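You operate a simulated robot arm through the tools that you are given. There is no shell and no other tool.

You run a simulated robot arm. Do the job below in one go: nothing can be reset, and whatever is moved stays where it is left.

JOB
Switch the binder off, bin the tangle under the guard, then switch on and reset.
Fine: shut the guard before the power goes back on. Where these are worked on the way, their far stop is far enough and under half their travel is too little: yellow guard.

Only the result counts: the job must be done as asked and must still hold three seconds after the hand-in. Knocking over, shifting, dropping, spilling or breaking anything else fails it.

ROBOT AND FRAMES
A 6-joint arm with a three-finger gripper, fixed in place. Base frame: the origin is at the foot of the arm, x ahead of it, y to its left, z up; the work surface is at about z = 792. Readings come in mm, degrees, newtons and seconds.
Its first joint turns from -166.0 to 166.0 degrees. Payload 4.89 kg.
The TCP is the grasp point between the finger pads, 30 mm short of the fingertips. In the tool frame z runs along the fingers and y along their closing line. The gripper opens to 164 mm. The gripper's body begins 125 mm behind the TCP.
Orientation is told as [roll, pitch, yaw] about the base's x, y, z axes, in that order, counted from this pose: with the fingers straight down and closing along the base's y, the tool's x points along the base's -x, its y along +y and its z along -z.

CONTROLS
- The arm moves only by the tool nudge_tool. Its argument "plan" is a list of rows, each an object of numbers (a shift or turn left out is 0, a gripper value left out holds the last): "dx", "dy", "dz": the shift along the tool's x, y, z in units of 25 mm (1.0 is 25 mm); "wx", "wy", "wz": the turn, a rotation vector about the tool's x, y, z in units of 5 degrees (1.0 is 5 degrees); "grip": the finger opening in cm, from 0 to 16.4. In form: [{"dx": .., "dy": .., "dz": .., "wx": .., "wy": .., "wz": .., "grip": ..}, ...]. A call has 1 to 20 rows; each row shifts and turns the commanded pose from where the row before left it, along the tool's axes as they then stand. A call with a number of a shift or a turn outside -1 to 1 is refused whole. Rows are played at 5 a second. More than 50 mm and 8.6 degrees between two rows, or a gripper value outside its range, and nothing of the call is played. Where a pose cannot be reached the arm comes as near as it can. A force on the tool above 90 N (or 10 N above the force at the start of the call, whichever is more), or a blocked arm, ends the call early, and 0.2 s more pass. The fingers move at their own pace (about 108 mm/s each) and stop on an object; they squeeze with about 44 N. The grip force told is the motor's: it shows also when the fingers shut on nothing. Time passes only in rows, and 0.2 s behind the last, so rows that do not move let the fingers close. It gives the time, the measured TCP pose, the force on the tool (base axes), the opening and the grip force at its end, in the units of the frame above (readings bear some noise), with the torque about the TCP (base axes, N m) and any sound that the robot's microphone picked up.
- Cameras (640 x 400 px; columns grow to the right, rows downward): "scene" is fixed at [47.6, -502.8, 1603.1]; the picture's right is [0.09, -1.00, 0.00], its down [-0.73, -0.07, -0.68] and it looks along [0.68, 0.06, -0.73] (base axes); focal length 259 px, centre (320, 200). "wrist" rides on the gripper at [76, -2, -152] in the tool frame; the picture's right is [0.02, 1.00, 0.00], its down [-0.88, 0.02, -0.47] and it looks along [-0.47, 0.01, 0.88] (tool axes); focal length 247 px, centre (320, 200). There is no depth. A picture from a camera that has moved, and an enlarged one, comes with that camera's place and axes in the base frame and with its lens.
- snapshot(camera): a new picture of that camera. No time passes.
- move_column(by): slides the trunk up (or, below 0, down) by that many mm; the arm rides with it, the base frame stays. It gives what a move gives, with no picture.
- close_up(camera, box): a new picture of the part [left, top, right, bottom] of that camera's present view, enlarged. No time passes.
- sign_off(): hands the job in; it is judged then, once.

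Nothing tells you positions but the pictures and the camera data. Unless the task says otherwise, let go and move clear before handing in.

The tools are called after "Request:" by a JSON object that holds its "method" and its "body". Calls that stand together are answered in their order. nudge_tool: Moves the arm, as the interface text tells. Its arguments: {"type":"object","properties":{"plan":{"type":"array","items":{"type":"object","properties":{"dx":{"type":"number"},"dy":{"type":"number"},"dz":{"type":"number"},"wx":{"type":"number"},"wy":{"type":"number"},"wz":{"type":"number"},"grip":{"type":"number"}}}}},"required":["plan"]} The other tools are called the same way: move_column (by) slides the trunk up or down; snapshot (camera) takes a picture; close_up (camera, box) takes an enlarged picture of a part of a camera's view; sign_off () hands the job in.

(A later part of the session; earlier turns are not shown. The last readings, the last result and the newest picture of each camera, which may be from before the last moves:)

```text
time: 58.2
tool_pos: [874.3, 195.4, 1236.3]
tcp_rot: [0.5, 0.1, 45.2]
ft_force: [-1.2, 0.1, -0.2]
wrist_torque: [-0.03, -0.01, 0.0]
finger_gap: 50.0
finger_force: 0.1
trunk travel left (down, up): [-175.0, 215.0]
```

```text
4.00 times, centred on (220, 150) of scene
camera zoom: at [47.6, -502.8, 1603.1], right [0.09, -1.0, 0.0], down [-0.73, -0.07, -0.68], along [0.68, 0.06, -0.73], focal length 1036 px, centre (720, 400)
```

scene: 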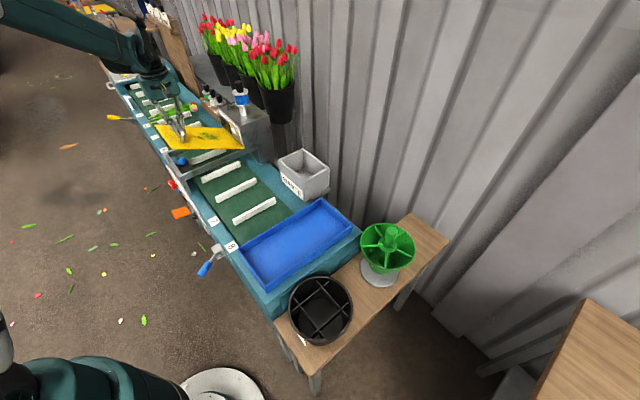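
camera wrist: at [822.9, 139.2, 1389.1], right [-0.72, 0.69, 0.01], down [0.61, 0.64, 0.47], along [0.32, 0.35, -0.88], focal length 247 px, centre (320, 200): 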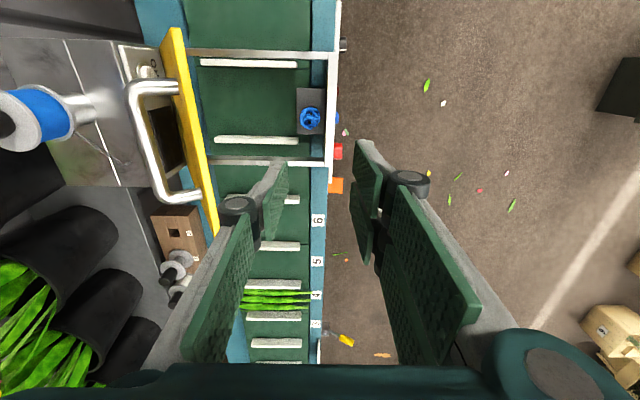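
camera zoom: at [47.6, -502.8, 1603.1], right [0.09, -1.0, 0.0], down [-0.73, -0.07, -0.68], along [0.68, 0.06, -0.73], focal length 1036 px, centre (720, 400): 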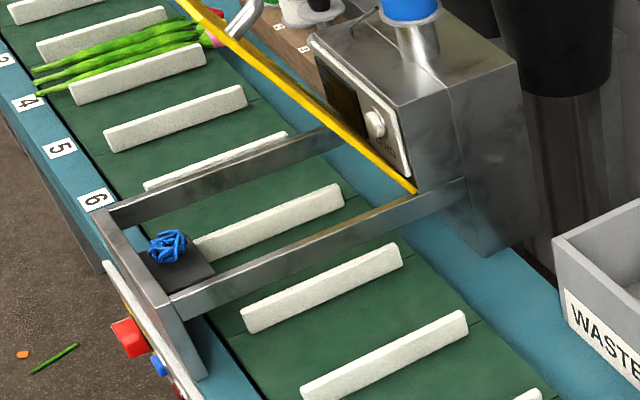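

The blue tangle sits at about a=769, b=496, z=880 on a small deck behind the front rail. I'll turn the gripper to close along the line, where there is room, and move down for a closer look.

Request:
{"method": "nudge_tool", "body": {"plan": [{"wz": 1}, {"wz": 1}, {"wz": 1}, {"wz": 1}, {"wz": 1}, {"wz": 1}, {"wz": 1}, {"wz": 1}, {"wz": 1}, {"wz": 1}, {"wz": 1}, {"wz": 1}, {"wz": 1}, {"wz": 1}, {"wz": 1}, {"wz": 1}, {"wz": 1}, {"wz": 1}]}}

Request:
{"method": "nudge_tool", "body": {"plan": [{"dy": 0.5, "dx": -0.68, "grip": 10}, {"dz": 1}, {"dz": 1}, {"dz": 1}, {"dz": 1}, {"dz": 1}, {"dz": 1}, {"dz": 1}, {"dz": 1}, {"dz": 1}]}}

Request:
{"method": "snapshot", "body": {"camera": "wrist"}}

Request:
{"method": "close_up", "body": {"camera": "scene", "box": [140, 100, 300, 200]}}

```text
time: 62.0
tool_pos: [875.1, 196.1, 1238.0]
tcp_rot: [0.0, 0.5, -44.9]
ft_force: [0.0, 0.4, 0.5]
wrist_torque: [-0.01, -0.02, -0.02]
finger_gap: 50.2
finger_force: 0.0
trunk travel left (down, up): [-175.0, 215.0]
```

```text
time: 64.2
tool_pos: [894.1, 194.3, 1011.7]
tcp_rot: [-0.1, 0.5, -44.8]
ft_force: [-1.2, 0.2, 0.1]
wrist_torque: [0.05, -0.13, 0.03]
finger_gap: 99.9
finger_force: 0.1
trunk travel left (down, up): [-175.0, 215.0]
```

```text
taken
camera wrist: at [840.0, 246.0, 1165.3], right [0.69, 0.72, 0.0], down [0.64, -0.61, 0.47], along [0.34, -0.32, -0.89], focal length 247 px, centre (320, 200)
```

wrist: 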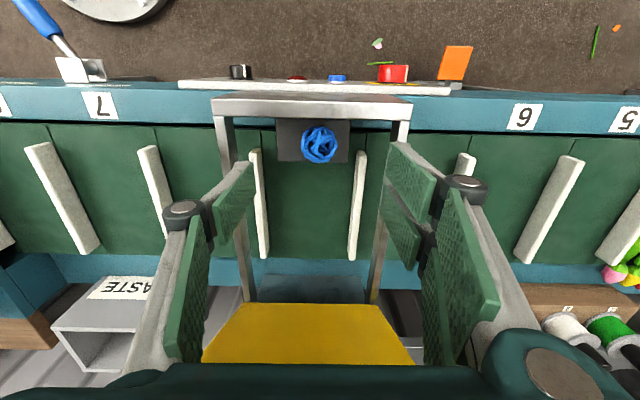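

```text
4.00 times, centred on (220, 150) of scene
camera zoom: at [47.6, -502.8, 1603.1], right [0.09, -1.0, 0.0], down [-0.73, -0.07, -0.68], along [0.68, 0.06, -0.73], focal length 1036 px, centre (720, 400)
```

zoom: 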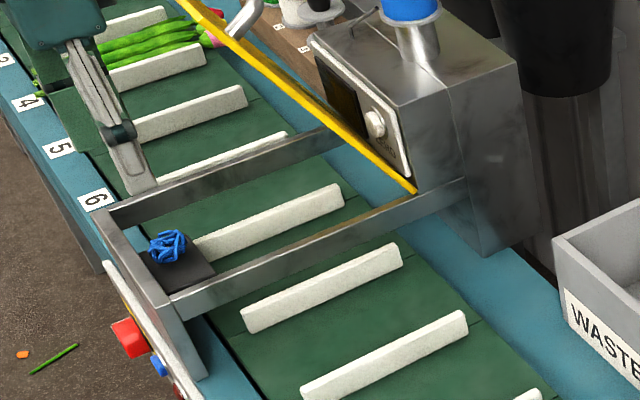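

The tangle is centred under the tool, with the deck at z≈864. I'll descend with the fingertips a few mm above the deck and close gently.

Request:
{"method": "nudge_tool", "body": {"plan": [{"dz": 1, "dx": -0.1, "grip": 9}, {"dz": 1}, {"dz": 1}, {"dz": 0.8}]}}

Request:
{"method": "snapshot", "body": {"camera": "wrist"}}

Request:
{"method": "close_up", "body": {"camera": "scene", "box": [140, 100, 300, 200]}}

```text
time: 65.2
tool_pos: [895.0, 192.2, 917.7]
tcp_rot: [-0.1, 0.5, -44.8]
ft_force: [-1.0, 0.5, 0.7]
wrist_torque: [-0.01, -0.1, 0.02]
finger_gap: 89.8
finger_force: 0.0
trunk travel left (down, up): [-175.0, 215.0]
```

```text
taken
camera wrist: at [840.7, 244.4, 1070.1], right [0.69, 0.72, 0.0], down [0.64, -0.61, 0.47], along [0.34, -0.32, -0.89], focal length 247 px, centre (320, 200)
```

wrist: 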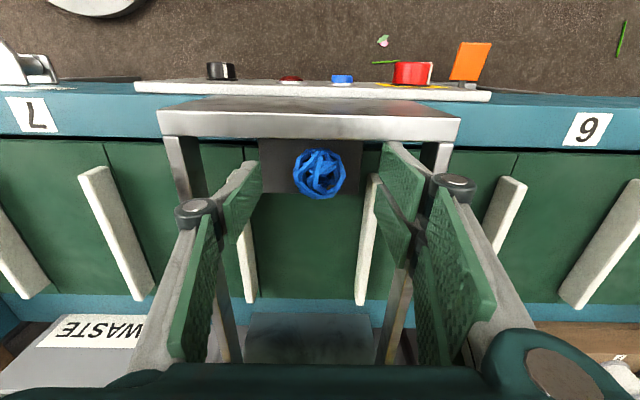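

```text
4.00 times, centred on (220, 150) of scene
camera zoom: at [47.6, -502.8, 1603.1], right [0.09, -1.0, 0.0], down [-0.73, -0.07, -0.68], along [0.68, 0.06, -0.73], focal length 1036 px, centre (720, 400)
```

zoom: 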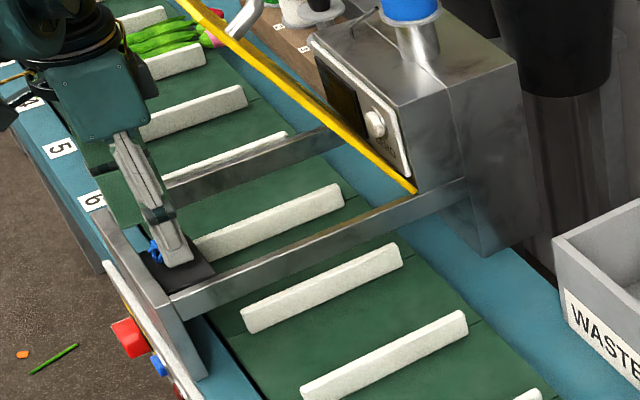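

Well aligned. I'll make the final 18 mm descent and close on the tangle.

Request:
{"method": "nudge_tool", "body": {"plan": [{"dz": 0.4}, {"dz": 0.35}, {"grip": 6}, {"grip": 4}, {"grip": 2}, {"grip": 2}, {"grip": 2}]}}

Request:
{"method": "snapshot", "body": {"camera": "wrist"}}

```text
time: 66.8
tool_pos: [896.4, 192.1, 898.6]
tcp_rot: [-0.2, 0.5, -44.8]
ft_force: [-0.1, 0.1, -0.4]
wrist_torque: [0.0, -0.03, 0.02]
finger_gap: 38.8
finger_force: 43.8
trunk travel left (down, up): [-175.0, 215.0]
```

```text
taken
camera wrist: at [841.2, 244.4, 1051.2], right [0.69, 0.72, 0.0], down [0.64, -0.61, 0.47], along [0.34, -0.32, -0.89], focal length 247 px, centre (320, 200)
```

wrist: 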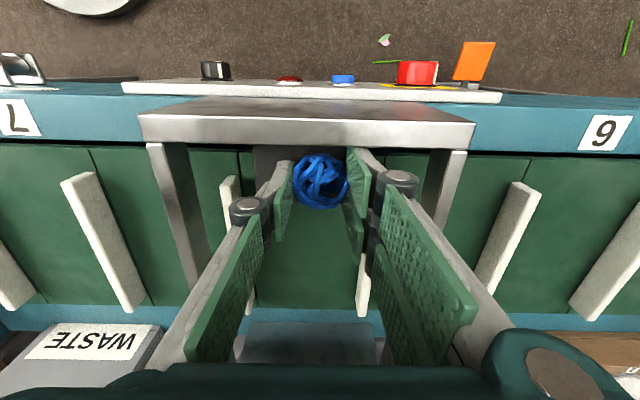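

The tangle is held (38.8 mm). I'll lift it straight up and carry it downstream at height towards the WASTE bin.

Request:
{"method": "nudge_tool", "body": {"plan": [{"dz": -0.5}, {"dz": -1}, {"dz": -1}, {"dz": -1}, {"dz": -1}, {"dz": -1}, {"dz": -1}, {"dz": -1}, {"dz": -1}, {"dz": -1}, {"dz": -1}, {"dz": -1}]}}

Request:
{"method": "nudge_tool", "body": {"plan": [{"dy": -1}, {"dy": -1}, {"dy": -1}, {"dy": -1}, {"dy": -1}, {"dy": -1}, {"dy": -1}, {"dy": -1}, {"dy": -1}, {"dy": -1}, {"dy": -1}, {"dy": -1}, {"dy": -1}, {"dy": -1}]}}

Request:
{"method": "snapshot", "body": {"camera": "wrist"}}

Request:
{"method": "snapshot", "body": {"camera": "scene"}}

```text
time: 69.4
tool_pos: [897.1, 191.1, 1186.7]
tcp_rot: [-0.1, 0.6, -44.8]
ft_force: [-0.2, -0.3, -0.3]
wrist_torque: [-0.01, 0.08, -0.03]
finger_gap: 38.4
finger_force: 43.4
trunk travel left (down, up): [-175.0, 215.0]
```

```text
time: 72.4
tool_pos: [650.1, -57.7, 1187.7]
tcp_rot: [-0.1, 0.4, -44.9]
ft_force: [0.2, 0.5, -0.9]
wrist_torque: [-0.04, 0.06, 0.02]
finger_gap: 38.2
finger_force: 44.0
trunk travel left (down, up): [-175.0, 215.0]
```

```text
taken
camera wrist: at [596.5, -6.1, 1339.7], right [0.69, 0.73, 0.0], down [0.64, -0.61, 0.47], along [0.34, -0.32, -0.89], focal length 247 px, centre (320, 200)
```

wrist: 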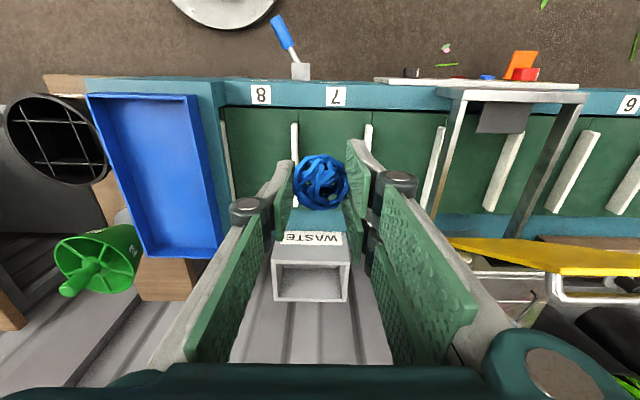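

```text
taken
```

scene: 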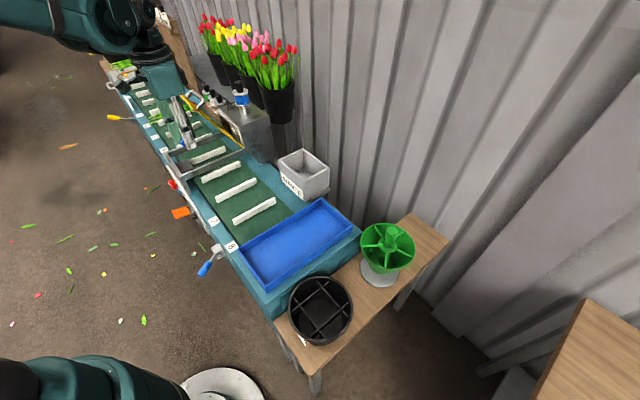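

The tangle is still held. The bin rim centre works out at about a=409, b=908, z=863, so I'll tilt the tool outward 30° for reach and move over it at height.

Request:
{"method": "nudge_tool", "body": {"plan": [{"wy": -1}, {"wy": -1}, {"wy": -1}, {"wy": -1}, {"wy": -1}, {"wy": -1}, {"dx": -0.866, "dz": 0.5, "dy": -0.4}, {"dx": -0.866, "dz": 0.5}, {"dx": -0.866, "dz": 0.5}, {"dx": -0.866, "dz": 0.5}, {"dx": -0.866, "dz": 0.5}, {"dx": -0.866, "dz": 0.5}, {"dx": -0.866, "dz": 0.5}, {"dx": -0.866, "dz": 0.5}, {"dx": -0.866, "dz": 0.5}, {"dx": -0.866, "dz": 0.5}, {"dx": -0.866, "dz": 0.5}, {"dx": -0.866, "dz": 0.5}]}}

Request:
{"method": "snapshot", "body": {"camera": "wrist"}}

Request:
{"method": "snapshot", "body": {"camera": "scene"}}

```text
time: 76.2
tool_pos: [856.2, -276.9, 1185.0]
tcp_rot: [-0.1, -29.6, -44.7]
ft_force: [-1.9, 0.5, 1.1]
wrist_torque: [-0.04, -0.07, 0.02]
finger_gap: 38.1
finger_force: 44.0
trunk travel left (down, up): [-175.0, 215.0]
```

```text
taken
camera wrist: at [755.3, -177.1, 1279.4], right [0.69, 0.72, -0.01], down [0.39, -0.36, 0.85], along [0.61, -0.59, -0.53], focal length 247 px, centre (320, 200)
```

wrist: 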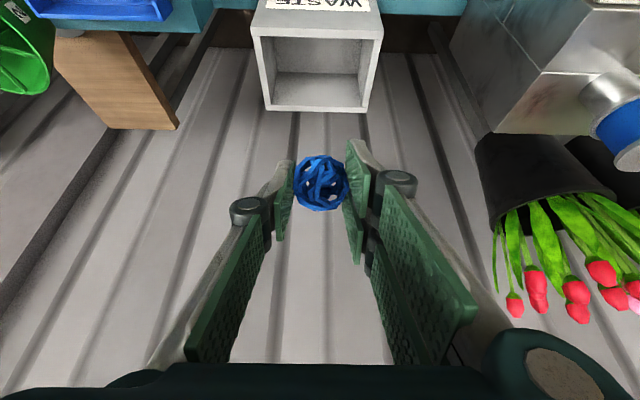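

```text
taken
```

scene: 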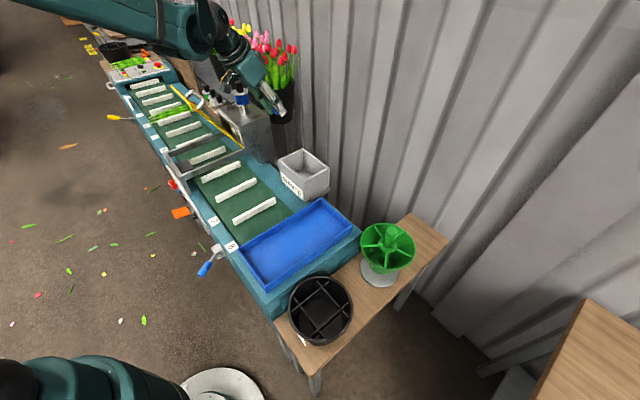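

The bin opening spans about a=304–506 and b=849–984. I'll finish centring over it, then lower the tangle just inside the rim.

Request:
{"method": "nudge_tool", "body": {"plan": [{"dx": -0.866, "dz": 0.5}, {"dx": -0.866, "dz": 0.5}, {"dx": -0.866, "dz": 0.5}, {"dx": -0.866, "dz": 0.5}, {"dx": 0.5, "dz": 0.866}, {"dx": 0.5, "dz": 0.866}, {"dx": 0.5, "dz": 0.866}, {"dx": 0.5, "dz": 0.866}, {"dx": 0.5, "dz": 0.866}, {"dx": 0.5, "dz": 0.866}, {"dx": 0.5, "dz": 0.866}, {"dx": 0.5, "dz": 0.866}]}}

Request:
{"method": "snapshot", "body": {"camera": "wrist"}}

Request:
{"method": "snapshot", "body": {"camera": "scene"}}

```text
time: 78.8
tool_pos: [925.7, -346.0, 983.5]
tcp_rot: [-0.1, -29.6, -44.7]
ft_force: [-0.6, 0.5, -0.4]
wrist_torque: [0.0, -0.03, 0.01]
finger_gap: 38.0
finger_force: 44.2
trunk travel left (down, up): [-175.0, 215.0]
```

```text
taken
camera wrist: at [824.5, -246.2, 1078.6], right [0.69, 0.72, -0.01], down [0.39, -0.36, 0.85], along [0.61, -0.59, -0.53], focal length 247 px, centre (320, 200)
```

wrist: 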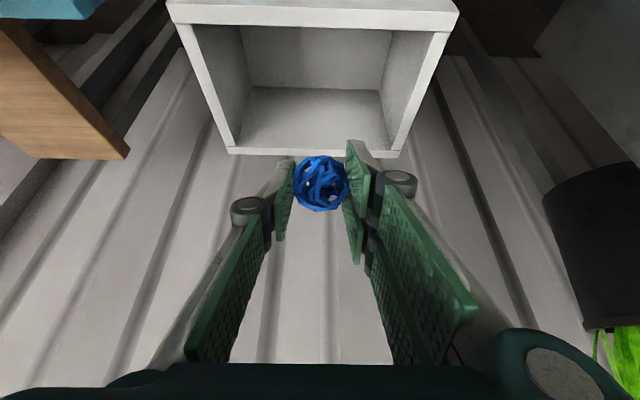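

```text
taken
```

scene: 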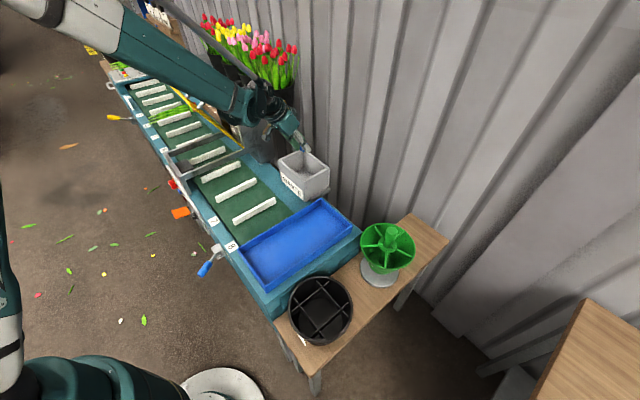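

Lined up inside the opening. I'll lower it just inside the rim and release.

Request:
{"method": "nudge_tool", "body": {"plan": [{"dx": 0.5, "dz": 0.866}, {"dx": 0.5, "dz": 0.866}, {"dx": 0.5, "dz": 0.866}, {"dx": 0.5, "dz": 0.866}, {"dx": 0.1, "dz": 0.173}, {"grip": 6}, {"grip": 8}, {"grip": 8}, {}, {}]}}

Request:
{"method": "snapshot", "body": {"camera": "wrist"}}

```text
time: 81.0
tool_pos: [924.0, -343.3, 878.1]
tcp_rot: [-0.1, -29.5, -44.7]
ft_force: [0.8, -0.1, -0.4]
wrist_torque: [-0.01, -0.02, 0.03]
finger_gap: 79.7
finger_force: 0.0
trunk travel left (down, up): [-175.0, 215.0]
```

```text
taken
camera wrist: at [823.2, -245.2, 973.2], right [0.69, 0.72, -0.01], down [0.39, -0.36, 0.85], along [0.61, -0.59, -0.53], focal length 247 px, centre (320, 200)
```

wrist: 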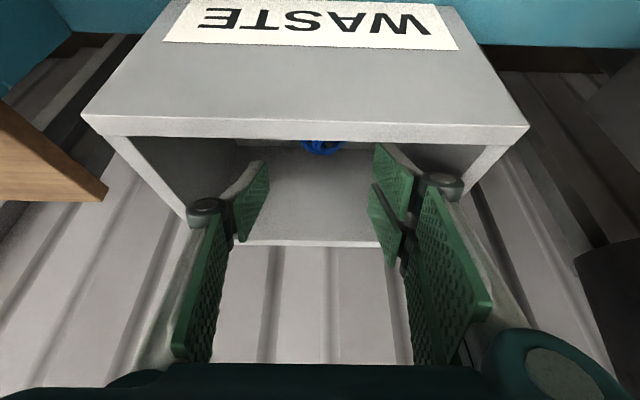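

The tangle is in the bin. I'll rise straight out and check.

Request:
{"method": "nudge_tool", "body": {"plan": [{"dx": -0.5, "dz": -0.866}, {"dx": -0.5, "dz": -0.866}, {"dx": -0.5, "dz": -0.866}, {"dx": -0.5, "dz": -0.866}, {"dx": -0.5, "dz": -0.866}, {"dx": -0.5, "dz": -0.866}, {"dx": -0.5, "dz": -0.866}, {"dx": -0.5, "dz": -0.866}, {"dx": -0.5, "dz": -0.866}, {"dx": -0.5, "dz": -0.866}, {"dx": -0.5, "dz": -0.866}, {"dx": -0.5, "dz": -0.866}, {"dx": -0.5, "dz": -0.866}, {"dx": -0.5, "dz": -0.866}, {"dx": -0.5, "dz": -0.866}, {"dx": -0.5, "dz": -0.866}]}}

Request:
{"method": "snapshot", "body": {"camera": "wrist"}}

Request:
{"method": "close_up", "body": {"camera": "scene", "box": [240, 120, 400, 220]}}

```text
time: 84.4
tool_pos: [927.7, -347.0, 1276.4]
tcp_rot: [-0.2, -29.5, -44.7]
ft_force: [0.2, -0.5, 0.1]
wrist_torque: [0.02, 0.0, -0.05]
finger_gap: 79.9
finger_force: 0.1
trunk travel left (down, up): [-175.0, 215.0]
```

```text
taken
camera wrist: at [827.0, -248.0, 1372.4], right [0.69, 0.72, -0.01], down [0.39, -0.36, 0.85], along [0.61, -0.59, -0.53], focal length 247 px, centre (320, 200)
```

wrist: 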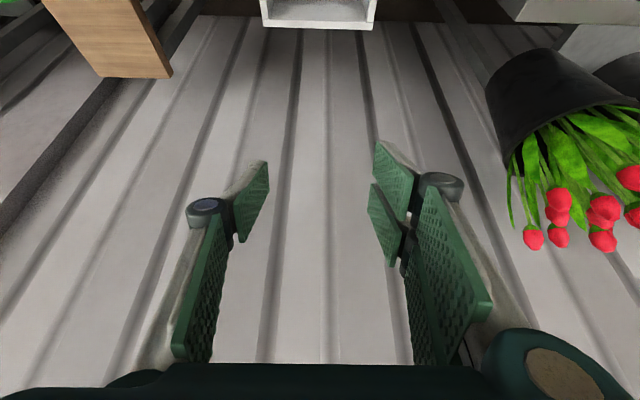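

```text
4.00 times, centred on (320, 170) of scene
camera zoom: at [47.6, -502.8, 1603.1], right [0.09, -1.0, 0.0], down [-0.73, -0.07, -0.68], along [0.68, 0.06, -0.73], focal length 1036 px, centre (320, 320)
```

zoom: 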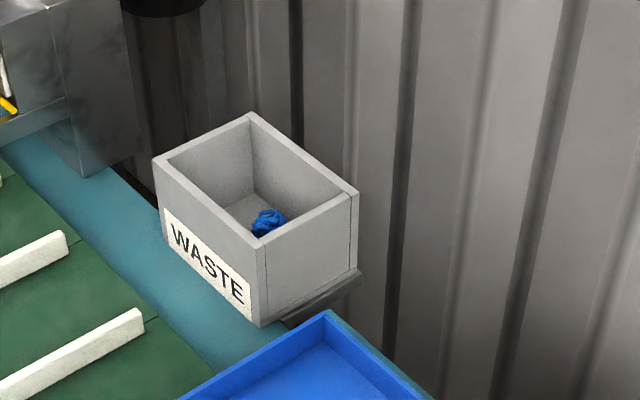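

The tangle lies in the WASTE bin. Now I'll go back to the guard: first back over the belt, then upstream.

Request:
{"method": "nudge_tool", "body": {"plan": [{"dx": 0.866, "dz": -0.5}, {"dx": 0.866, "dz": -0.5}, {"dx": 0.866, "dz": -0.5}, {"dx": 0.866, "dz": -0.5}, {"dx": 0.866, "dz": -0.5}, {"dx": 0.866, "dz": -0.5}, {"dx": 0.866, "dz": -0.5}, {"dx": 0.866, "dz": -0.5}, {"dx": 0.866, "dz": -0.5}, {"dx": 0.866, "dz": -0.5}, {"dx": 0.866, "dz": -0.5}, {"dx": 0.866, "dz": -0.5}, {"dx": 0.866, "dz": -0.5}, {"dx": 0.866, "dz": -0.5}, {"wy": 1}, {"wy": 1}, {"wy": 1}, {"wy": 1}, {"wy": 1}, {"wy": 0.9}]}}

Request:
{"method": "nudge_tool", "body": {"plan": [{"dy": 1}, {"dy": 1}, {"dy": 1}, {"dy": 1}, {"dy": 1}, {"dy": 1}, {"dy": 1}, {"dy": 1}, {"dy": 1}, {"dy": 1}, {"dy": 1}, {"dy": 1}, {"dy": 1}, {"dy": 0.8}]}}

Request:
{"method": "nudge_tool", "body": {"plan": [{"wz": -1}, {"wz": -1}, {"wz": -1}, {"wz": -1}, {"wz": -1}, {"wz": -1}, {"wz": -1}, {"wz": -1}, {"wz": -1}, {"wz": -1}, {"wz": -1}, {"wz": -1}, {"wz": -1}, {"wz": -1}, {"wz": -1}, {"wz": -1}, {"wz": -1}, {"wz": -1, "grip": 6}]}}

Request:
{"method": "snapshot", "body": {"camera": "wrist"}}

Request:
{"method": "snapshot", "body": {"camera": "scene"}}

```text
time: 88.6
tool_pos: [678.6, -100.6, 1280.6]
tcp_rot: [-0.1, 0.0, -44.8]
ft_force: [-1.3, -0.2, -0.3]
wrist_torque: [-0.05, -0.14, 0.01]
finger_gap: 80.1
finger_force: 0.1
trunk travel left (down, up): [-175.0, 215.0]
```

```text
time: 91.6
tool_pos: [922.9, 144.4, 1280.7]
tcp_rot: [-0.2, 0.0, -44.8]
ft_force: [-0.1, -1.3, -0.5]
wrist_torque: [0.06, -0.05, -0.02]
finger_gap: 80.2
finger_force: 0.0
trunk travel left (down, up): [-175.0, 215.0]
```

```text
time: 95.4
tool_pos: [922.9, 144.3, 1281.5]
tcp_rot: [0.0, 0.1, 45.4]
ft_force: [-0.2, 0.0, 0.0]
wrist_torque: [-0.01, 0.02, 0.01]
finger_gap: 60.1
finger_force: 0.1
trunk travel left (down, up): [-175.0, 215.0]
```

```text
taken
camera wrist: at [870.5, 89.6, 1433.0], right [-0.73, 0.69, 0.0], down [0.61, 0.64, 0.47], along [0.32, 0.34, -0.88], focal length 247 px, centre (320, 200)
```

wrist: 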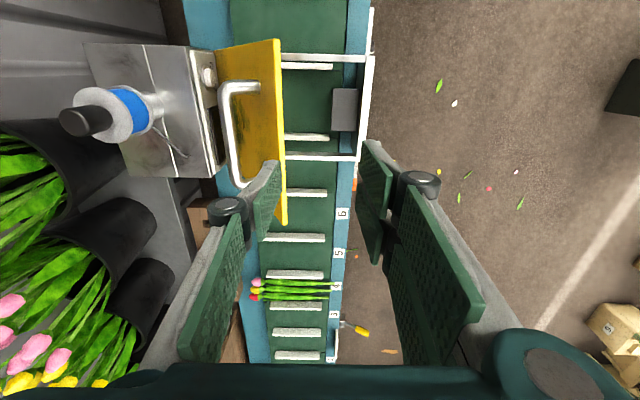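

```text
taken
```

scene: 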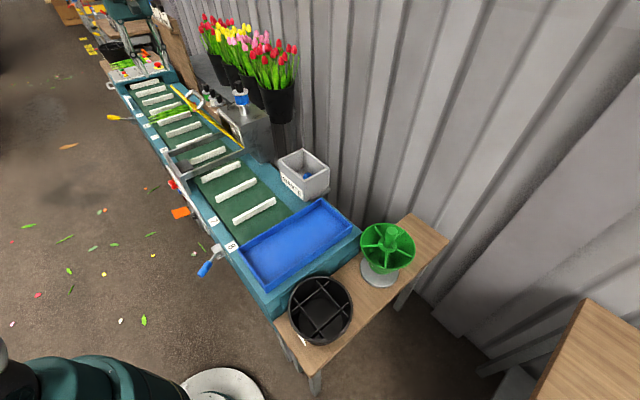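

The guard is still open, with the bar near b=656, z=1137. I'll go over it with a narrow opening and come down onto the bar.

Request:
{"method": "nudge_tool", "body": {"plan": [{"dy": -1, "grip": 4.4, "wz": 0.08}, {"dy": -1}, {"dy": -1}, {"dy": -1}, {"dy": -0.34}, {"dz": 1}, {"dz": 1}, {"dz": 1}]}}

Request:
{"method": "snapshot", "body": {"camera": "wrist"}}

```text
time: 97.2
tool_pos: [998.7, 68.8, 1205.4]
tcp_rot: [-0.1, 0.1, 44.8]
ft_force: [0.1, 0.0, -0.1]
wrist_torque: [-0.01, -0.07, -0.01]
finger_gap: 44.0
finger_force: 0.0
trunk travel left (down, up): [-175.0, 215.0]
```

```text
taken
camera wrist: at [946.1, 13.8, 1358.0], right [-0.72, 0.69, 0.0], down [0.61, 0.64, 0.47], along [0.33, 0.34, -0.88], focal length 247 px, centre (320, 200)
```

wrist: 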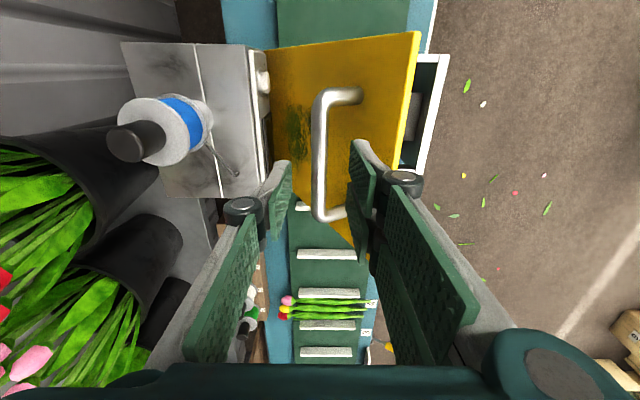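

The bar is centred between the fingers. I'll go down and close.

Request:
{"method": "nudge_tool", "body": {"plan": [{"dz": 1}, {"dz": 1}, {"dz": 0.72}, {"grip": 2}, {"grip": 0}, {"grip": 0}, {"grip": 0}]}}

Request:
{"method": "snapshot", "body": {"camera": "wrist"}}

```text
time: 98.8
tool_pos: [998.0, 68.5, 1138.1]
tcp_rot: [0.0, 0.1, 44.9]
ft_force: [-4.7, 0.7, 3.4]
wrist_torque: [-0.11, 0.21, -0.87]
finger_gap: 14.5
finger_force: 44.8
trunk travel left (down, up): [-175.0, 215.0]
```

```text
taken
camera wrist: at [946.6, 13.5, 1290.9], right [-0.72, 0.69, 0.0], down [0.61, 0.64, 0.47], along [0.33, 0.34, -0.88], focal length 247 px, centre (320, 200)
```

wrist: 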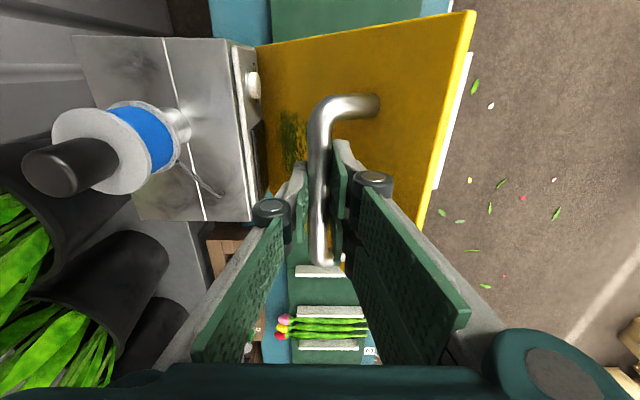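

The bar is gripped again. I'll close the guard by following the same arc back, in steps with force checks.

Request:
{"method": "nudge_tool", "body": {"plan": [{"dy": 0.385, "dz": 0.145}, {"dy": 0.385, "dz": 0.145}, {"dy": 0.37, "dz": 0.18}, {"dy": 0.37, "dz": 0.18}, {"dy": 0.355, "dz": 0.21}, {"dy": 0.355, "dz": 0.21}, {}]}}

```text
time: 100.4
tool_pos: [960.6, 106.6, 1111.4]
tcp_rot: [0.0, 0.1, 44.8]
ft_force: [0.8, -8.3, -10.1]
wrist_torque: [0.17, -0.3, -0.59]
finger_gap: 14.6
finger_force: 44.6
trunk travel left (down, up): [-175.0, 215.0]
```

Request:
{"method": "nudge_tool", "body": {"plan": [{"dy": 0.335, "dz": 0.24}, {"dy": 0.335, "dz": 0.24}, {"dy": 0.31, "dz": 0.28}, {"dy": 0.31, "dz": 0.28}, {"dy": 0.29, "dz": 0.31}, {"dy": 0.29, "dz": 0.31}, {"dy": 0.26, "dz": 0.33}, {"dy": 0.26, "dz": 0.33}, {}]}}

```text
time: 102.4
tool_pos: [917.7, 149.0, 1052.9]
tcp_rot: [0.0, 0.1, 44.9]
ft_force: [3.1, 2.4, -2.7]
wrist_torque: [0.15, -0.24, -0.3]
finger_gap: 14.6
finger_force: 44.5
trunk travel left (down, up): [-175.0, 215.0]
```

The arc fits with almost no load, so I'll continue down towards closed.

Request:
{"method": "nudge_tool", "body": {"plan": [{"dy": 0.23, "dz": 0.34}, {"dy": 0.23, "dz": 0.34}, {"dy": 0.2, "dz": 0.36}, {"dy": 0.2, "dz": 0.36}, {"dy": 0.17, "dz": 0.38}, {"dy": 0.17, "dz": 0.38}, {"dy": 0.135, "dz": 0.39}, {"dy": 0.135, "dz": 0.39}, {}]}}

Request:
{"method": "close_up", "body": {"camera": "scene", "box": [140, 100, 300, 200]}}

```text
time: 104.4
tool_pos: [892.1, 174.4, 978.8]
tcp_rot: [-0.1, 0.1, 44.8]
ft_force: [3.5, -3.0, -4.8]
wrist_torque: [-0.11, 0.0, 0.21]
finger_gap: 14.4
finger_force: 44.9
trunk travel left (down, up): [-175.0, 215.0]
```

```text
4.00 times, centred on (220, 150) of scene
camera zoom: at [47.6, -502.8, 1603.1], right [0.09, -1.0, 0.0], down [-0.73, -0.07, -0.68], along [0.68, 0.06, -0.73], focal length 1036 px, centre (720, 400)
```

zoom: 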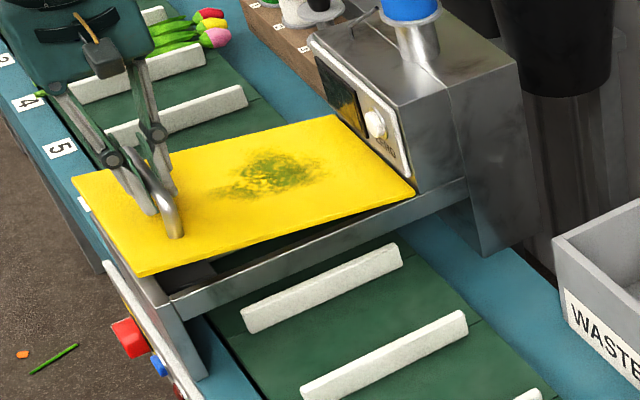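

About 6° remain. I'll lower it onto its closed stop and watch the vertical force.

Request:
{"method": "nudge_tool", "body": {"plan": [{"dy": 0.1, "dz": 0.4}, {"dy": 0.1, "dz": 0.4}, {"dy": 0.05, "dz": 0.3}, {"dy": 0.02, "dz": 0.15}, {}]}}

Request:
{"method": "close_up", "body": {"camera": "scene", "box": [140, 100, 300, 200]}}

```text
time: 105.6
tool_pos: [887.1, 180.1, 948.2]
tcp_rot: [0.0, 0.2, 44.9]
ft_force: [-5.1, 5.8, -1.4]
wrist_torque: [0.23, -0.17, 0.34]
finger_gap: 14.5
finger_force: 44.8
trunk travel left (down, up): [-175.0, 215.0]
```

```text
4.00 times, centred on (220, 150) of scene
camera zoom: at [47.6, -502.8, 1603.1], right [0.09, -1.0, 0.0], down [-0.73, -0.07, -0.68], along [0.68, 0.06, -0.73], focal length 1036 px, centre (720, 400)
```

zoom: 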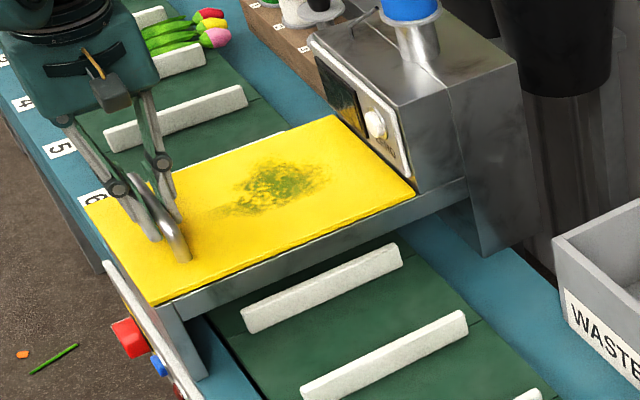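

It looks shut. I'll press lightly to confirm the stop.

Request:
{"method": "nudge_tool", "body": {"plan": [{"dz": 0.1}, {"dz": 0.1}, {"dz": 0.08}, {}]}}

```text
time: 106.6
tool_pos: [886.8, 179.7, 943.4]
tcp_rot: [-0.1, -0.1, 44.7]
ft_force: [2.2, 11.4, 42.9]
wrist_torque: [0.06, -0.06, 0.34]
finger_gap: 14.5
finger_force: 45.0
trunk travel left (down, up): [-175.0, 215.0]
```

Firm contact at 43 N, so the guard is shut on its stop. I'll release and rise.

Request:
{"method": "nudge_tool", "body": {"plan": [{"grip": 4}, {"grip": 7}, {"grip": 7}, {"dz": -1}, {"dz": -1}, {"dz": -1}, {"dz": -1}, {"dz": -1}, {"dz": -1}, {"dz": -1}, {"dz": -1}, {"dz": -1}]}}

Request:
{"method": "close_up", "body": {"camera": "scene", "box": [140, 100, 300, 200]}}

Request:
{"method": "snapshot", "body": {"camera": "wrist"}}

```text
time: 109.2
tool_pos: [886.3, 179.7, 1165.8]
tcp_rot: [0.0, 0.1, 44.8]
ft_force: [1.0, 0.6, 0.2]
wrist_torque: [-0.02, 0.08, 0.01]
finger_gap: 70.1
finger_force: 0.1
trunk travel left (down, up): [-175.0, 215.0]
```

```text
4.00 times, centred on (220, 150) of scene
camera zoom: at [47.6, -502.8, 1603.1], right [0.09, -1.0, 0.0], down [-0.73, -0.07, -0.68], along [0.68, 0.06, -0.73], focal length 1036 px, centre (720, 400)
```

zoom: 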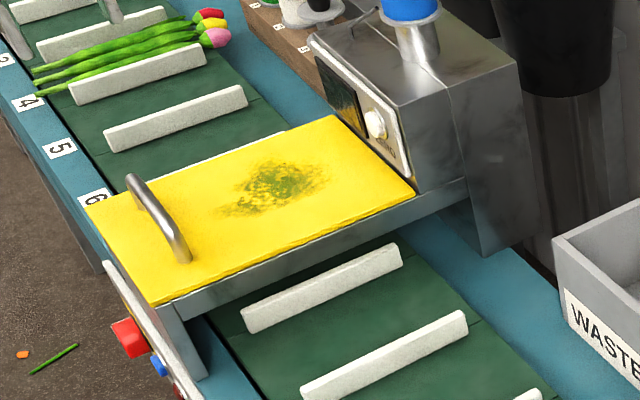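

```text
taken
camera wrist: at [834.8, 125.2, 1318.2], right [-0.72, 0.69, 0.0], down [0.61, 0.64, 0.47], along [0.33, 0.34, -0.88], focal length 247 px, centre (320, 200)
```

wrist: 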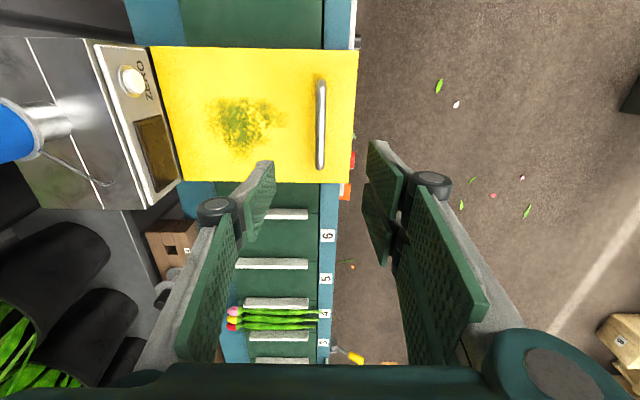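

The guard is fully shut, as at the start. Now back to the front of the panel to turn the power on.

Request:
{"method": "nudge_tool", "body": {"plan": [{"wz": 1}, {"wz": 1}, {"wz": 1}, {"wz": 1}, {"wz": 1}, {"wz": 1}, {"wz": 1}, {"wz": 1}, {"wz": 1}, {"wz": 1}, {"wz": 1}, {"wz": 1}, {"wz": 1}, {"wz": 1}, {"wz": 1}, {"wz": 1}, {"wz": 1}, {"wz": 1}]}}

Request:
{"method": "nudge_tool", "body": {"plan": [{"dx": 1}, {"dx": 1}, {"dx": 1}, {"dx": 1}, {"dx": 1}, {"dx": 1}, {"dx": 1}, {"dx": 1}, {"dx": 1}, {"dx": 1}]}}

Request:
{"method": "nudge_tool", "body": {"plan": [{"wy": -1}, {"wy": -1}, {"wy": -1}, {"wy": -1}, {"wy": -1}, {"wy": -1}, {"wy": -1}, {"wy": -1}, {"wy": -1}, {"wy": -1}, {"wy": -1}, {"wy": -1}, {"wy": -1}, {"wy": -1}, {"wy": -1}, {"wy": -1}, {"wy": -1}, {"wy": -1}]}}

Request:
{"method": "nudge_tool", "body": {"plan": [{"dx": 1, "dy": 0.3, "grip": 8.5}, {"dx": 1, "dy": 0.3}, {"dx": 1, "dy": 0.3}, {"dx": 1, "dy": 0.3}, {"dx": 1, "dy": 0.3}, {"dx": 1, "dy": 0.3}, {"dx": 1, "dy": 0.3}, {"dx": 1, "dy": 0.3}, {"dx": 1, "dy": 0.3}, {"dx": 1, "dy": 0.3}, {"dx": 1, "dy": 0.3}, {"dx": 1, "dy": 0.3}, {"dx": 1, "dy": 0.3}, {"dx": 1, "dy": 0.3}, {"dx": 1, "dy": 0.3}, {"dx": 1, "dy": 0.3}, {"dx": 1, "dy": 0.3}, {"dx": 1, "dy": 0.3}, {"dx": 0.7}]}}

Request:
{"method": "snapshot", "body": {"camera": "wrist"}}

```text
time: 113.0
tool_pos: [888.6, 180.0, 1165.4]
tcp_rot: [-0.2, 0.0, -45.2]
ft_force: [0.4, 0.2, 0.4]
wrist_torque: [0.0, 0.01, 0.0]
finger_gap: 70.0
finger_force: 0.0
trunk travel left (down, up): [-175.0, 215.0]
```

```text
time: 115.2
tool_pos: [711.1, 357.8, 1165.7]
tcp_rot: [-0.1, 0.0, -45.2]
ft_force: [0.4, 0.1, 0.1]
wrist_torque: [0.09, 0.11, -0.03]
finger_gap: 70.2
finger_force: 0.0
trunk travel left (down, up): [-175.0, 215.0]
```

```text
time: 119.0
tool_pos: [711.1, 357.5, 1165.8]
tcp_rot: [-135.1, -89.9, 89.9]
ft_force: [0.0, -0.3, 0.2]
wrist_torque: [0.0, 0.02, 0.08]
finger_gap: 69.9
finger_force: 0.1
trunk travel left (down, up): [-175.0, 215.0]
```

```text
time: 123.0
tool_pos: [805.9, 451.7, 698.0]
tcp_rot: [-95.3, -89.8, 50.1]
ft_force: [0.1, -0.8, 0.3]
wrist_torque: [0.07, 0.05, 0.08]
finger_gap: 85.2
finger_force: 0.0
trunk travel left (down, up): [-175.0, 215.0]
```

```text
taken
camera wrist: at [697.4, 558.3, 621.8], right [0.71, 0.7, -0.02], down [-0.32, 0.35, 0.88], along [0.63, -0.62, 0.47], focal length 247 px, centre (320, 200)
```

wrist: 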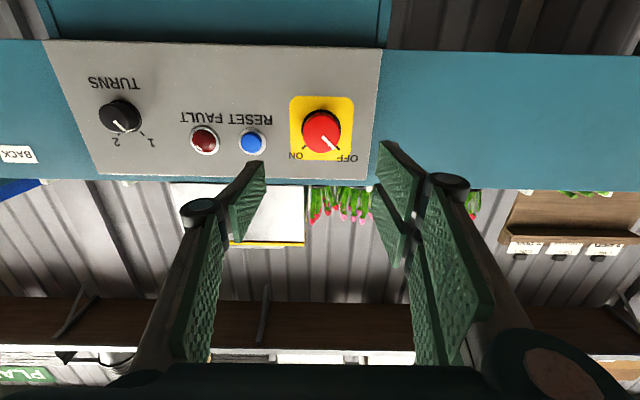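

In position at OFF. I'll pre-roll −45°, advance around the knob and close.

Request:
{"method": "nudge_tool", "body": {"plan": [{"dy": 0.05, "dx": 0.04, "wz": -1}, {"wz": -1}, {"wz": -1}, {"wz": -1}, {"wz": -1}, {"wz": -1}, {"wz": -1}, {"wz": -1}, {"wz": -1}, {"dz": 1}, {"dz": 1}, {"dz": 1}, {"dz": 1}, {"dz": 1}, {"dz": 0.9}, {"grip": 5}, {"grip": 0}, {"grip": 0}, {"grip": 0}]}}

Request:
{"method": "snapshot", "body": {"camera": "wrist"}}

```text
time: 127.0
tool_pos: [911.5, 348.9, 697.9]
tcp_rot: [-90.0, -44.9, 44.8]
ft_force: [-7.8, 1.0, 3.0]
wrist_torque: [-0.07, -0.02, -0.12]
finger_gap: 46.5
finger_force: 45.4
trunk travel left (down, up): [-175.0, 215.0]
```

```text
taken
camera wrist: at [764.2, 417.6, 644.4], right [0.49, 0.49, -0.72], down [0.12, 0.79, 0.61], along [0.86, -0.38, 0.33], focal length 247 px, centre (320, 200)
```

wrist: 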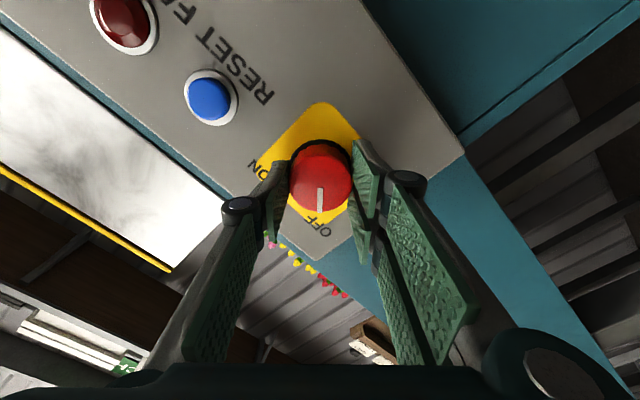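

The knob is gripped with low side load. I'll turn it +90° to ON.

Request:
{"method": "nudge_tool", "body": {"plan": [{"wz": 1}, {"wz": 1}, {"wz": 1}, {"wz": 1}, {"wz": 1}, {"wz": 1}, {"wz": 1}, {"wz": 1}, {"wz": 1}, {"wz": 1}, {"wz": 1}, {"wz": 1}, {"wz": 1}, {"wz": 1}, {"wz": 1}, {"wz": 1}, {"wz": 1}, {"wz": 1}, {}]}}

Request:
{"method": "snapshot", "body": {"camera": "wrist"}}

```text
time: 131.0
tool_pos: [910.5, 347.8, 696.9]
tcp_rot: [90.0, -45.1, -135.1]
ft_force: [-55.4, -6.6, -31.7]
wrist_torque: [0.92, 0.89, -1.44]
finger_gap: 46.6
finger_force: 45.4
trunk travel left (down, up): [-175.0, 215.0]
```

```text
taken
camera wrist: at [841.1, 493.5, 641.7], right [0.51, 0.51, 0.69], down [-0.77, -0.09, 0.64], along [0.39, -0.86, 0.34], focal length 247 px, centre (320, 200)
```

wrist: 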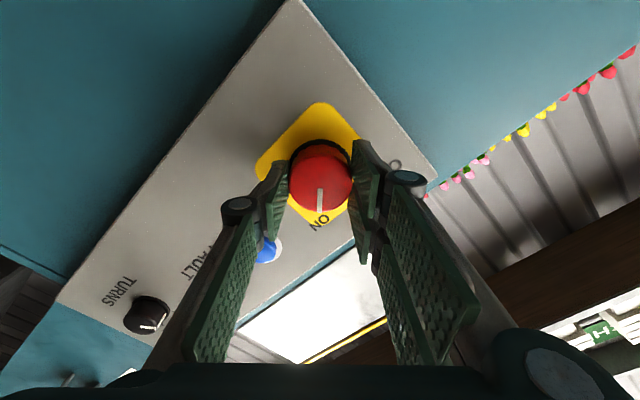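

The pointer is at ON. I'll release, back off straight, level the roll and look at the panel.

Request:
{"method": "nudge_tool", "body": {"plan": [{"grip": 6}, {"grip": 8.5}, {"grip": 8.5}, {"dz": -1}, {"dz": -1}, {"dz": -1}, {"dz": -1}, {"dz": -1}, {"dz": -1}, {"wz": -1}, {"wz": -1}, {"wz": -1}, {"wz": -1}, {"wz": -1}, {"wz": -1}, {"wz": -1}, {"wz": -1}, {"wz": -1}]}}

Request:
{"method": "snapshot", "body": {"camera": "wrist"}}

Request:
{"method": "close_up", "body": {"camera": "wrist", "box": [180, 80, 380, 205]}}

```text
time: 134.8
tool_pos: [805.0, 453.9, 697.5]
tcp_rot: [-92.0, -89.8, 46.7]
ft_force: [-0.3, 0.4, 0.6]
wrist_torque: [0.02, -0.02, -0.02]
finger_gap: 85.0
finger_force: 0.0
trunk travel left (down, up): [-175.0, 215.0]
```

```text
taken
camera wrist: at [696.4, 561.2, 620.8], right [0.71, 0.7, -0.02], down [-0.32, 0.35, 0.88], along [0.63, -0.62, 0.47], focal length 247 px, centre (320, 200)
```

wrist: 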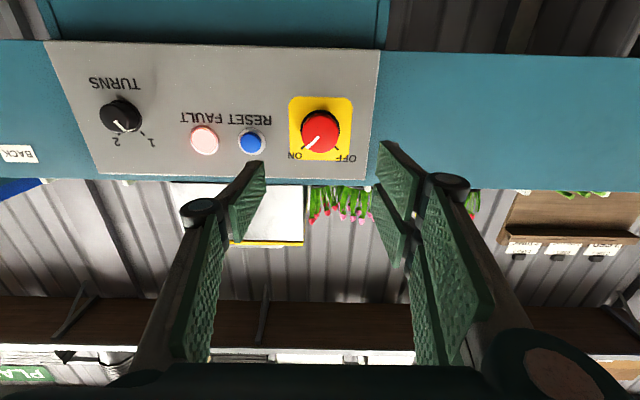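

```text
3.20 times, centred on (280, 142) of wrist
camera zoom: at [696.4, 561.2, 620.8], right [0.71, 0.7, -0.02], down [-0.32, 0.35, 0.88], along [0.63, -0.62, 0.47], focal length 790 px, centre (448, 384)
```

zoom: 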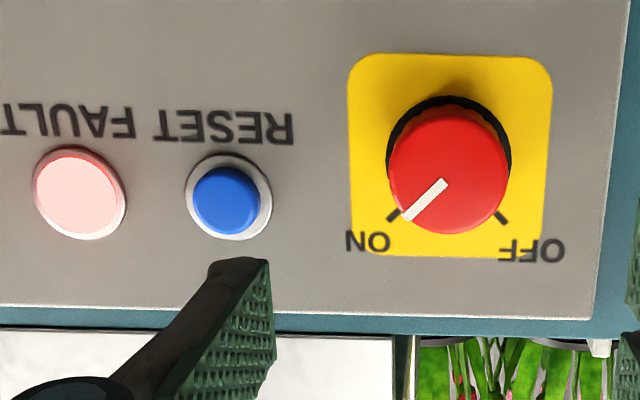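

Power is on and the FAULT lamp is lit again. I'll close the fingers and line up with the blue RESET button (about a=797, z=712).

Request:
{"method": "nudge_tool", "body": {"plan": [{"dy": -1, "grip": 0}, {"dy": -1}, {"dy": -1}, {"dy": -0.73, "dx": -0.58}, {"dz": 1}, {"dz": 1}, {"dz": 1}, {"dz": 1}, {}]}}

Request:
{"method": "snapshot", "body": {"camera": "wrist"}}

Request:
{"method": "close_up", "body": {"camera": "wrist", "box": [240, 80, 400, 180]}}

```text
time: 136.8
tool_pos: [828.8, 337.9, 716.4]
tcp_rot: [-89.2, -90.0, 44.0]
ft_force: [0.1, 0.2, 0.5]
wrist_torque: [-0.02, 0.0, 0.0]
finger_gap: 0.0
finger_force: 43.3
out of reach, approached as far as the arm can: row 3, 4, 6
trunk travel left (down, up): [-175.0, 215.0]
```

```text
taken
camera wrist: at [720.7, 445.5, 639.3], right [0.71, 0.7, -0.02], down [-0.32, 0.35, 0.88], along [0.63, -0.62, 0.47], focal length 247 px, centre (320, 200)
```

wrist: 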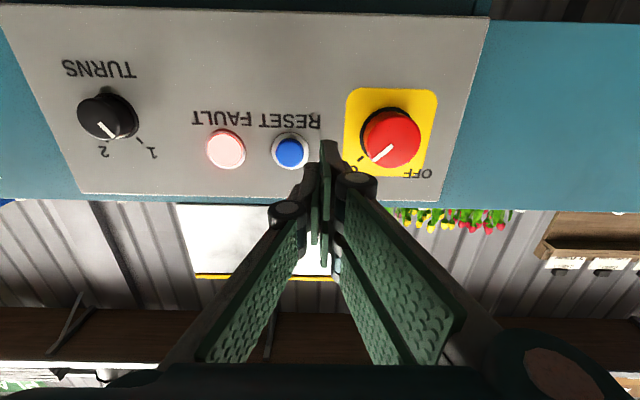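

```text
4.00 times, centred on (320, 130) of wrist
camera zoom: at [720.7, 445.5, 639.3], right [0.71, 0.7, -0.02], down [-0.32, 0.35, 0.88], along [0.63, -0.62, 0.47], focal length 988 px, centre (320, 480)
```

zoom: 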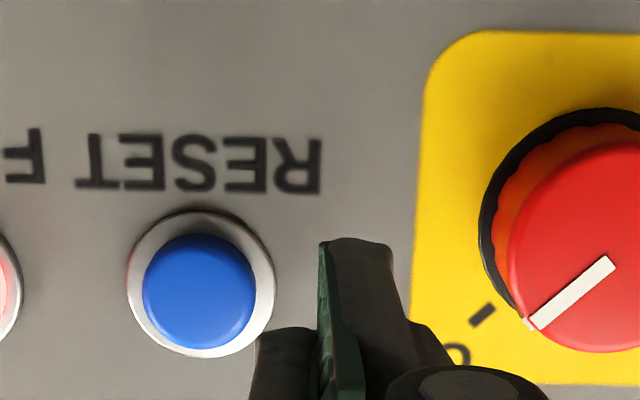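

The arm stopped short in the sideways direction (a=825 instead of 797). I'll try the rest of the sideways shift from this nearer position.

Request:
{"method": "nudge_tool", "body": {"plan": [{"dy": -0.4}, {"dy": -0.4}, {"dy": -0.3}, {}]}}

```text
time: 137.8
tool_pos: [827.9, 338.6, 715.7]
tcp_rot: [-84.5, -89.9, 39.2]
ft_force: [-0.3, 0.0, -0.1]
wrist_torque: [-0.01, -0.01, -0.02]
finger_gap: 0.0
finger_force: 44.1
out of reach, approached as far as the arm can: row 1, 2, 3
trunk travel left (down, up): [-175.0, 215.0]
```

A joint limit blocks this low, folded posture. I'll back off, raise the tool 150 mm, then lower the trunk by the same amount so the arm works from a better height.

Request:
{"method": "nudge_tool", "body": {"plan": [{"dz": -1}, {"dz": -1}, {"dz": -1}, {"dx": -1}, {"dx": -1}, {"dx": -1}, {"dx": -1}, {"dx": -1}, {"dx": -1}, {}]}}

```text
time: 140.0
tool_pos: [777.1, 392.6, 867.2]
tcp_rot: [-93.3, -90.0, 48.1]
ft_force: [0.6, -0.1, -0.5]
wrist_torque: [0.0, -0.01, -0.01]
finger_gap: 0.0
finger_force: 44.0
trunk travel left (down, up): [-175.0, 215.0]
```

Request:
{"method": "nudge_tool", "body": {"plan": [{"dy": -0.6}, {"dy": -0.6}, {}]}}

Request:
{"method": "move_column", "body": {"by": -80}}

Request:
{"method": "snapshot", "body": {"camera": "scene"}}

```text
time: 140.8
tool_pos: [754.8, 371.3, 866.8]
tcp_rot: [-94.0, -89.9, 48.9]
ft_force: [-0.1, -0.1, 0.1]
wrist_torque: [0.01, -0.02, 0.0]
finger_gap: 0.0
finger_force: 43.7
trunk travel left (down, up): [-175.0, 215.0]
```

```text
time: 142.0
tool_pos: [755.0, 372.1, 786.7]
tcp_rot: [-94.9, -89.9, 49.6]
ft_force: [0.6, -0.1, 0.1]
wrist_torque: [-0.02, 0.02, 0.01]
finger_gap: 0.1
finger_force: 43.6
trunk travel left (down, up): [-95.0, 295.0]
```

```text
taken
```

scene: 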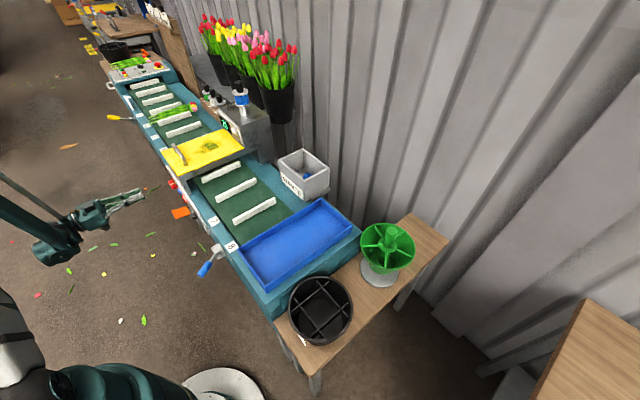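

The trunk move works cleanly. I'll lower another 74 mm to bring the fingertips level with the button.

Request:
{"method": "move_column", "body": {"by": -74}}

Request:
{"method": "nudge_tool", "body": {"plan": [{"dz": 1}, {"dz": 1}, {"dz": 1}, {"dz": 0.4}, {}]}}

Request:
{"method": "snapshot", "body": {"camera": "wrist"}}

Request:
{"method": "close_up", "body": {"camera": "wrist", "box": [240, 80, 400, 180]}}

```text
time: 143.1
tool_pos: [755.6, 371.1, 713.0]
tcp_rot: [-94.7, -89.9, 49.6]
ft_force: [0.4, -0.3, 0.3]
wrist_torque: [0.01, 0.0, -0.04]
finger_gap: 0.0
finger_force: 43.7
trunk travel left (down, up): [-21.0, 369.0]
```

```text
time: 144.3
tool_pos: [816.0, 311.3, 712.9]
tcp_rot: [-94.5, -90.0, 49.3]
ft_force: [0.1, 0.3, -0.5]
wrist_torque: [-0.03, 0.03, 0.01]
finger_gap: 0.0
finger_force: 44.2
trunk travel left (down, up): [-21.0, 369.0]
```

```text
taken
camera wrist: at [707.7, 417.8, 636.0], right [0.71, 0.7, -0.02], down [-0.32, 0.35, 0.88], along [0.63, -0.62, 0.47], focal length 247 px, centre (320, 200)
```

wrist: 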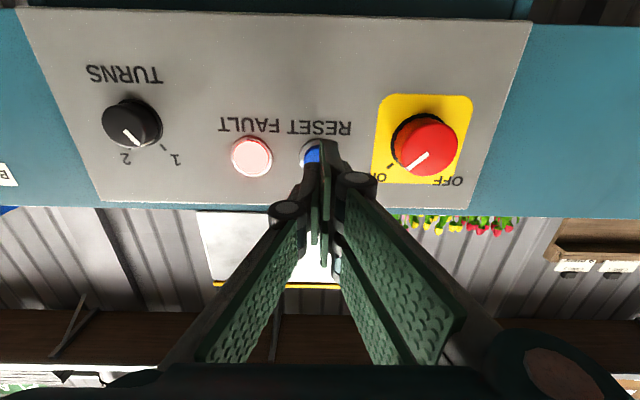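

```text
4.00 times, centred on (320, 130) of wrist
camera zoom: at [707.7, 417.8, 636.0], right [0.71, 0.7, -0.02], down [-0.32, 0.35, 0.88], along [0.63, -0.62, 0.47], focal length 988 px, centre (320, 480)
```

zoom: 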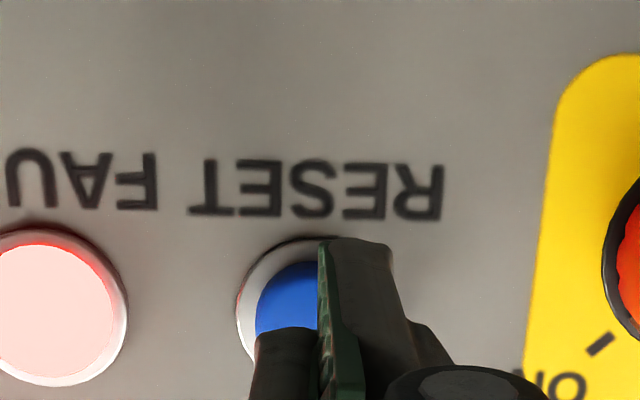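

The fingertips line up with RESET. I'll make a small correction, then press in slowly, in 2 mm steps.

Request:
{"method": "nudge_tool", "body": {"plan": [{"dy": -0.06, "dx": 0.05}, {"dz": 0.7}, {"dz": 0.6}, {"dz": 0.12}, {"dz": 0.08}, {"dz": 0.08}, {"dz": 0.08}]}}

Request:
{"method": "snapshot", "body": {"camera": "wrist"}}

```text
time: 145.9
tool_pos: [844.6, 279.6, 710.9]
tcp_rot: [-94.5, -89.8, 49.3]
ft_force: [-0.9, 0.7, -0.4]
wrist_torque: [0.06, -0.01, 0.01]
finger_gap: 0.2
finger_force: 43.8
trunk travel left (down, up): [-21.0, 369.0]
```

```text
taken
camera wrist: at [735.5, 387.1, 634.5], right [0.71, 0.7, -0.02], down [-0.32, 0.35, 0.88], along [0.63, -0.62, 0.47], focal length 247 px, centre (320, 200)
```

wrist: 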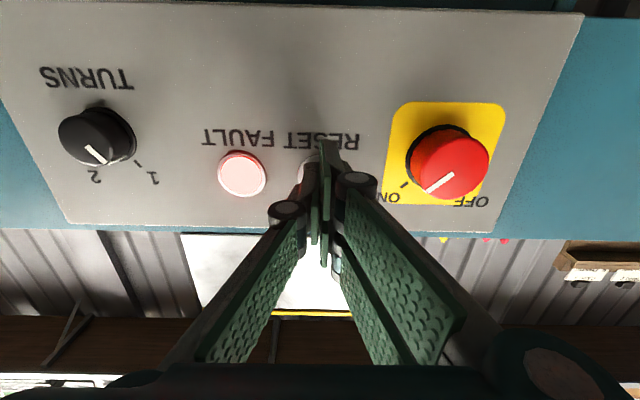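

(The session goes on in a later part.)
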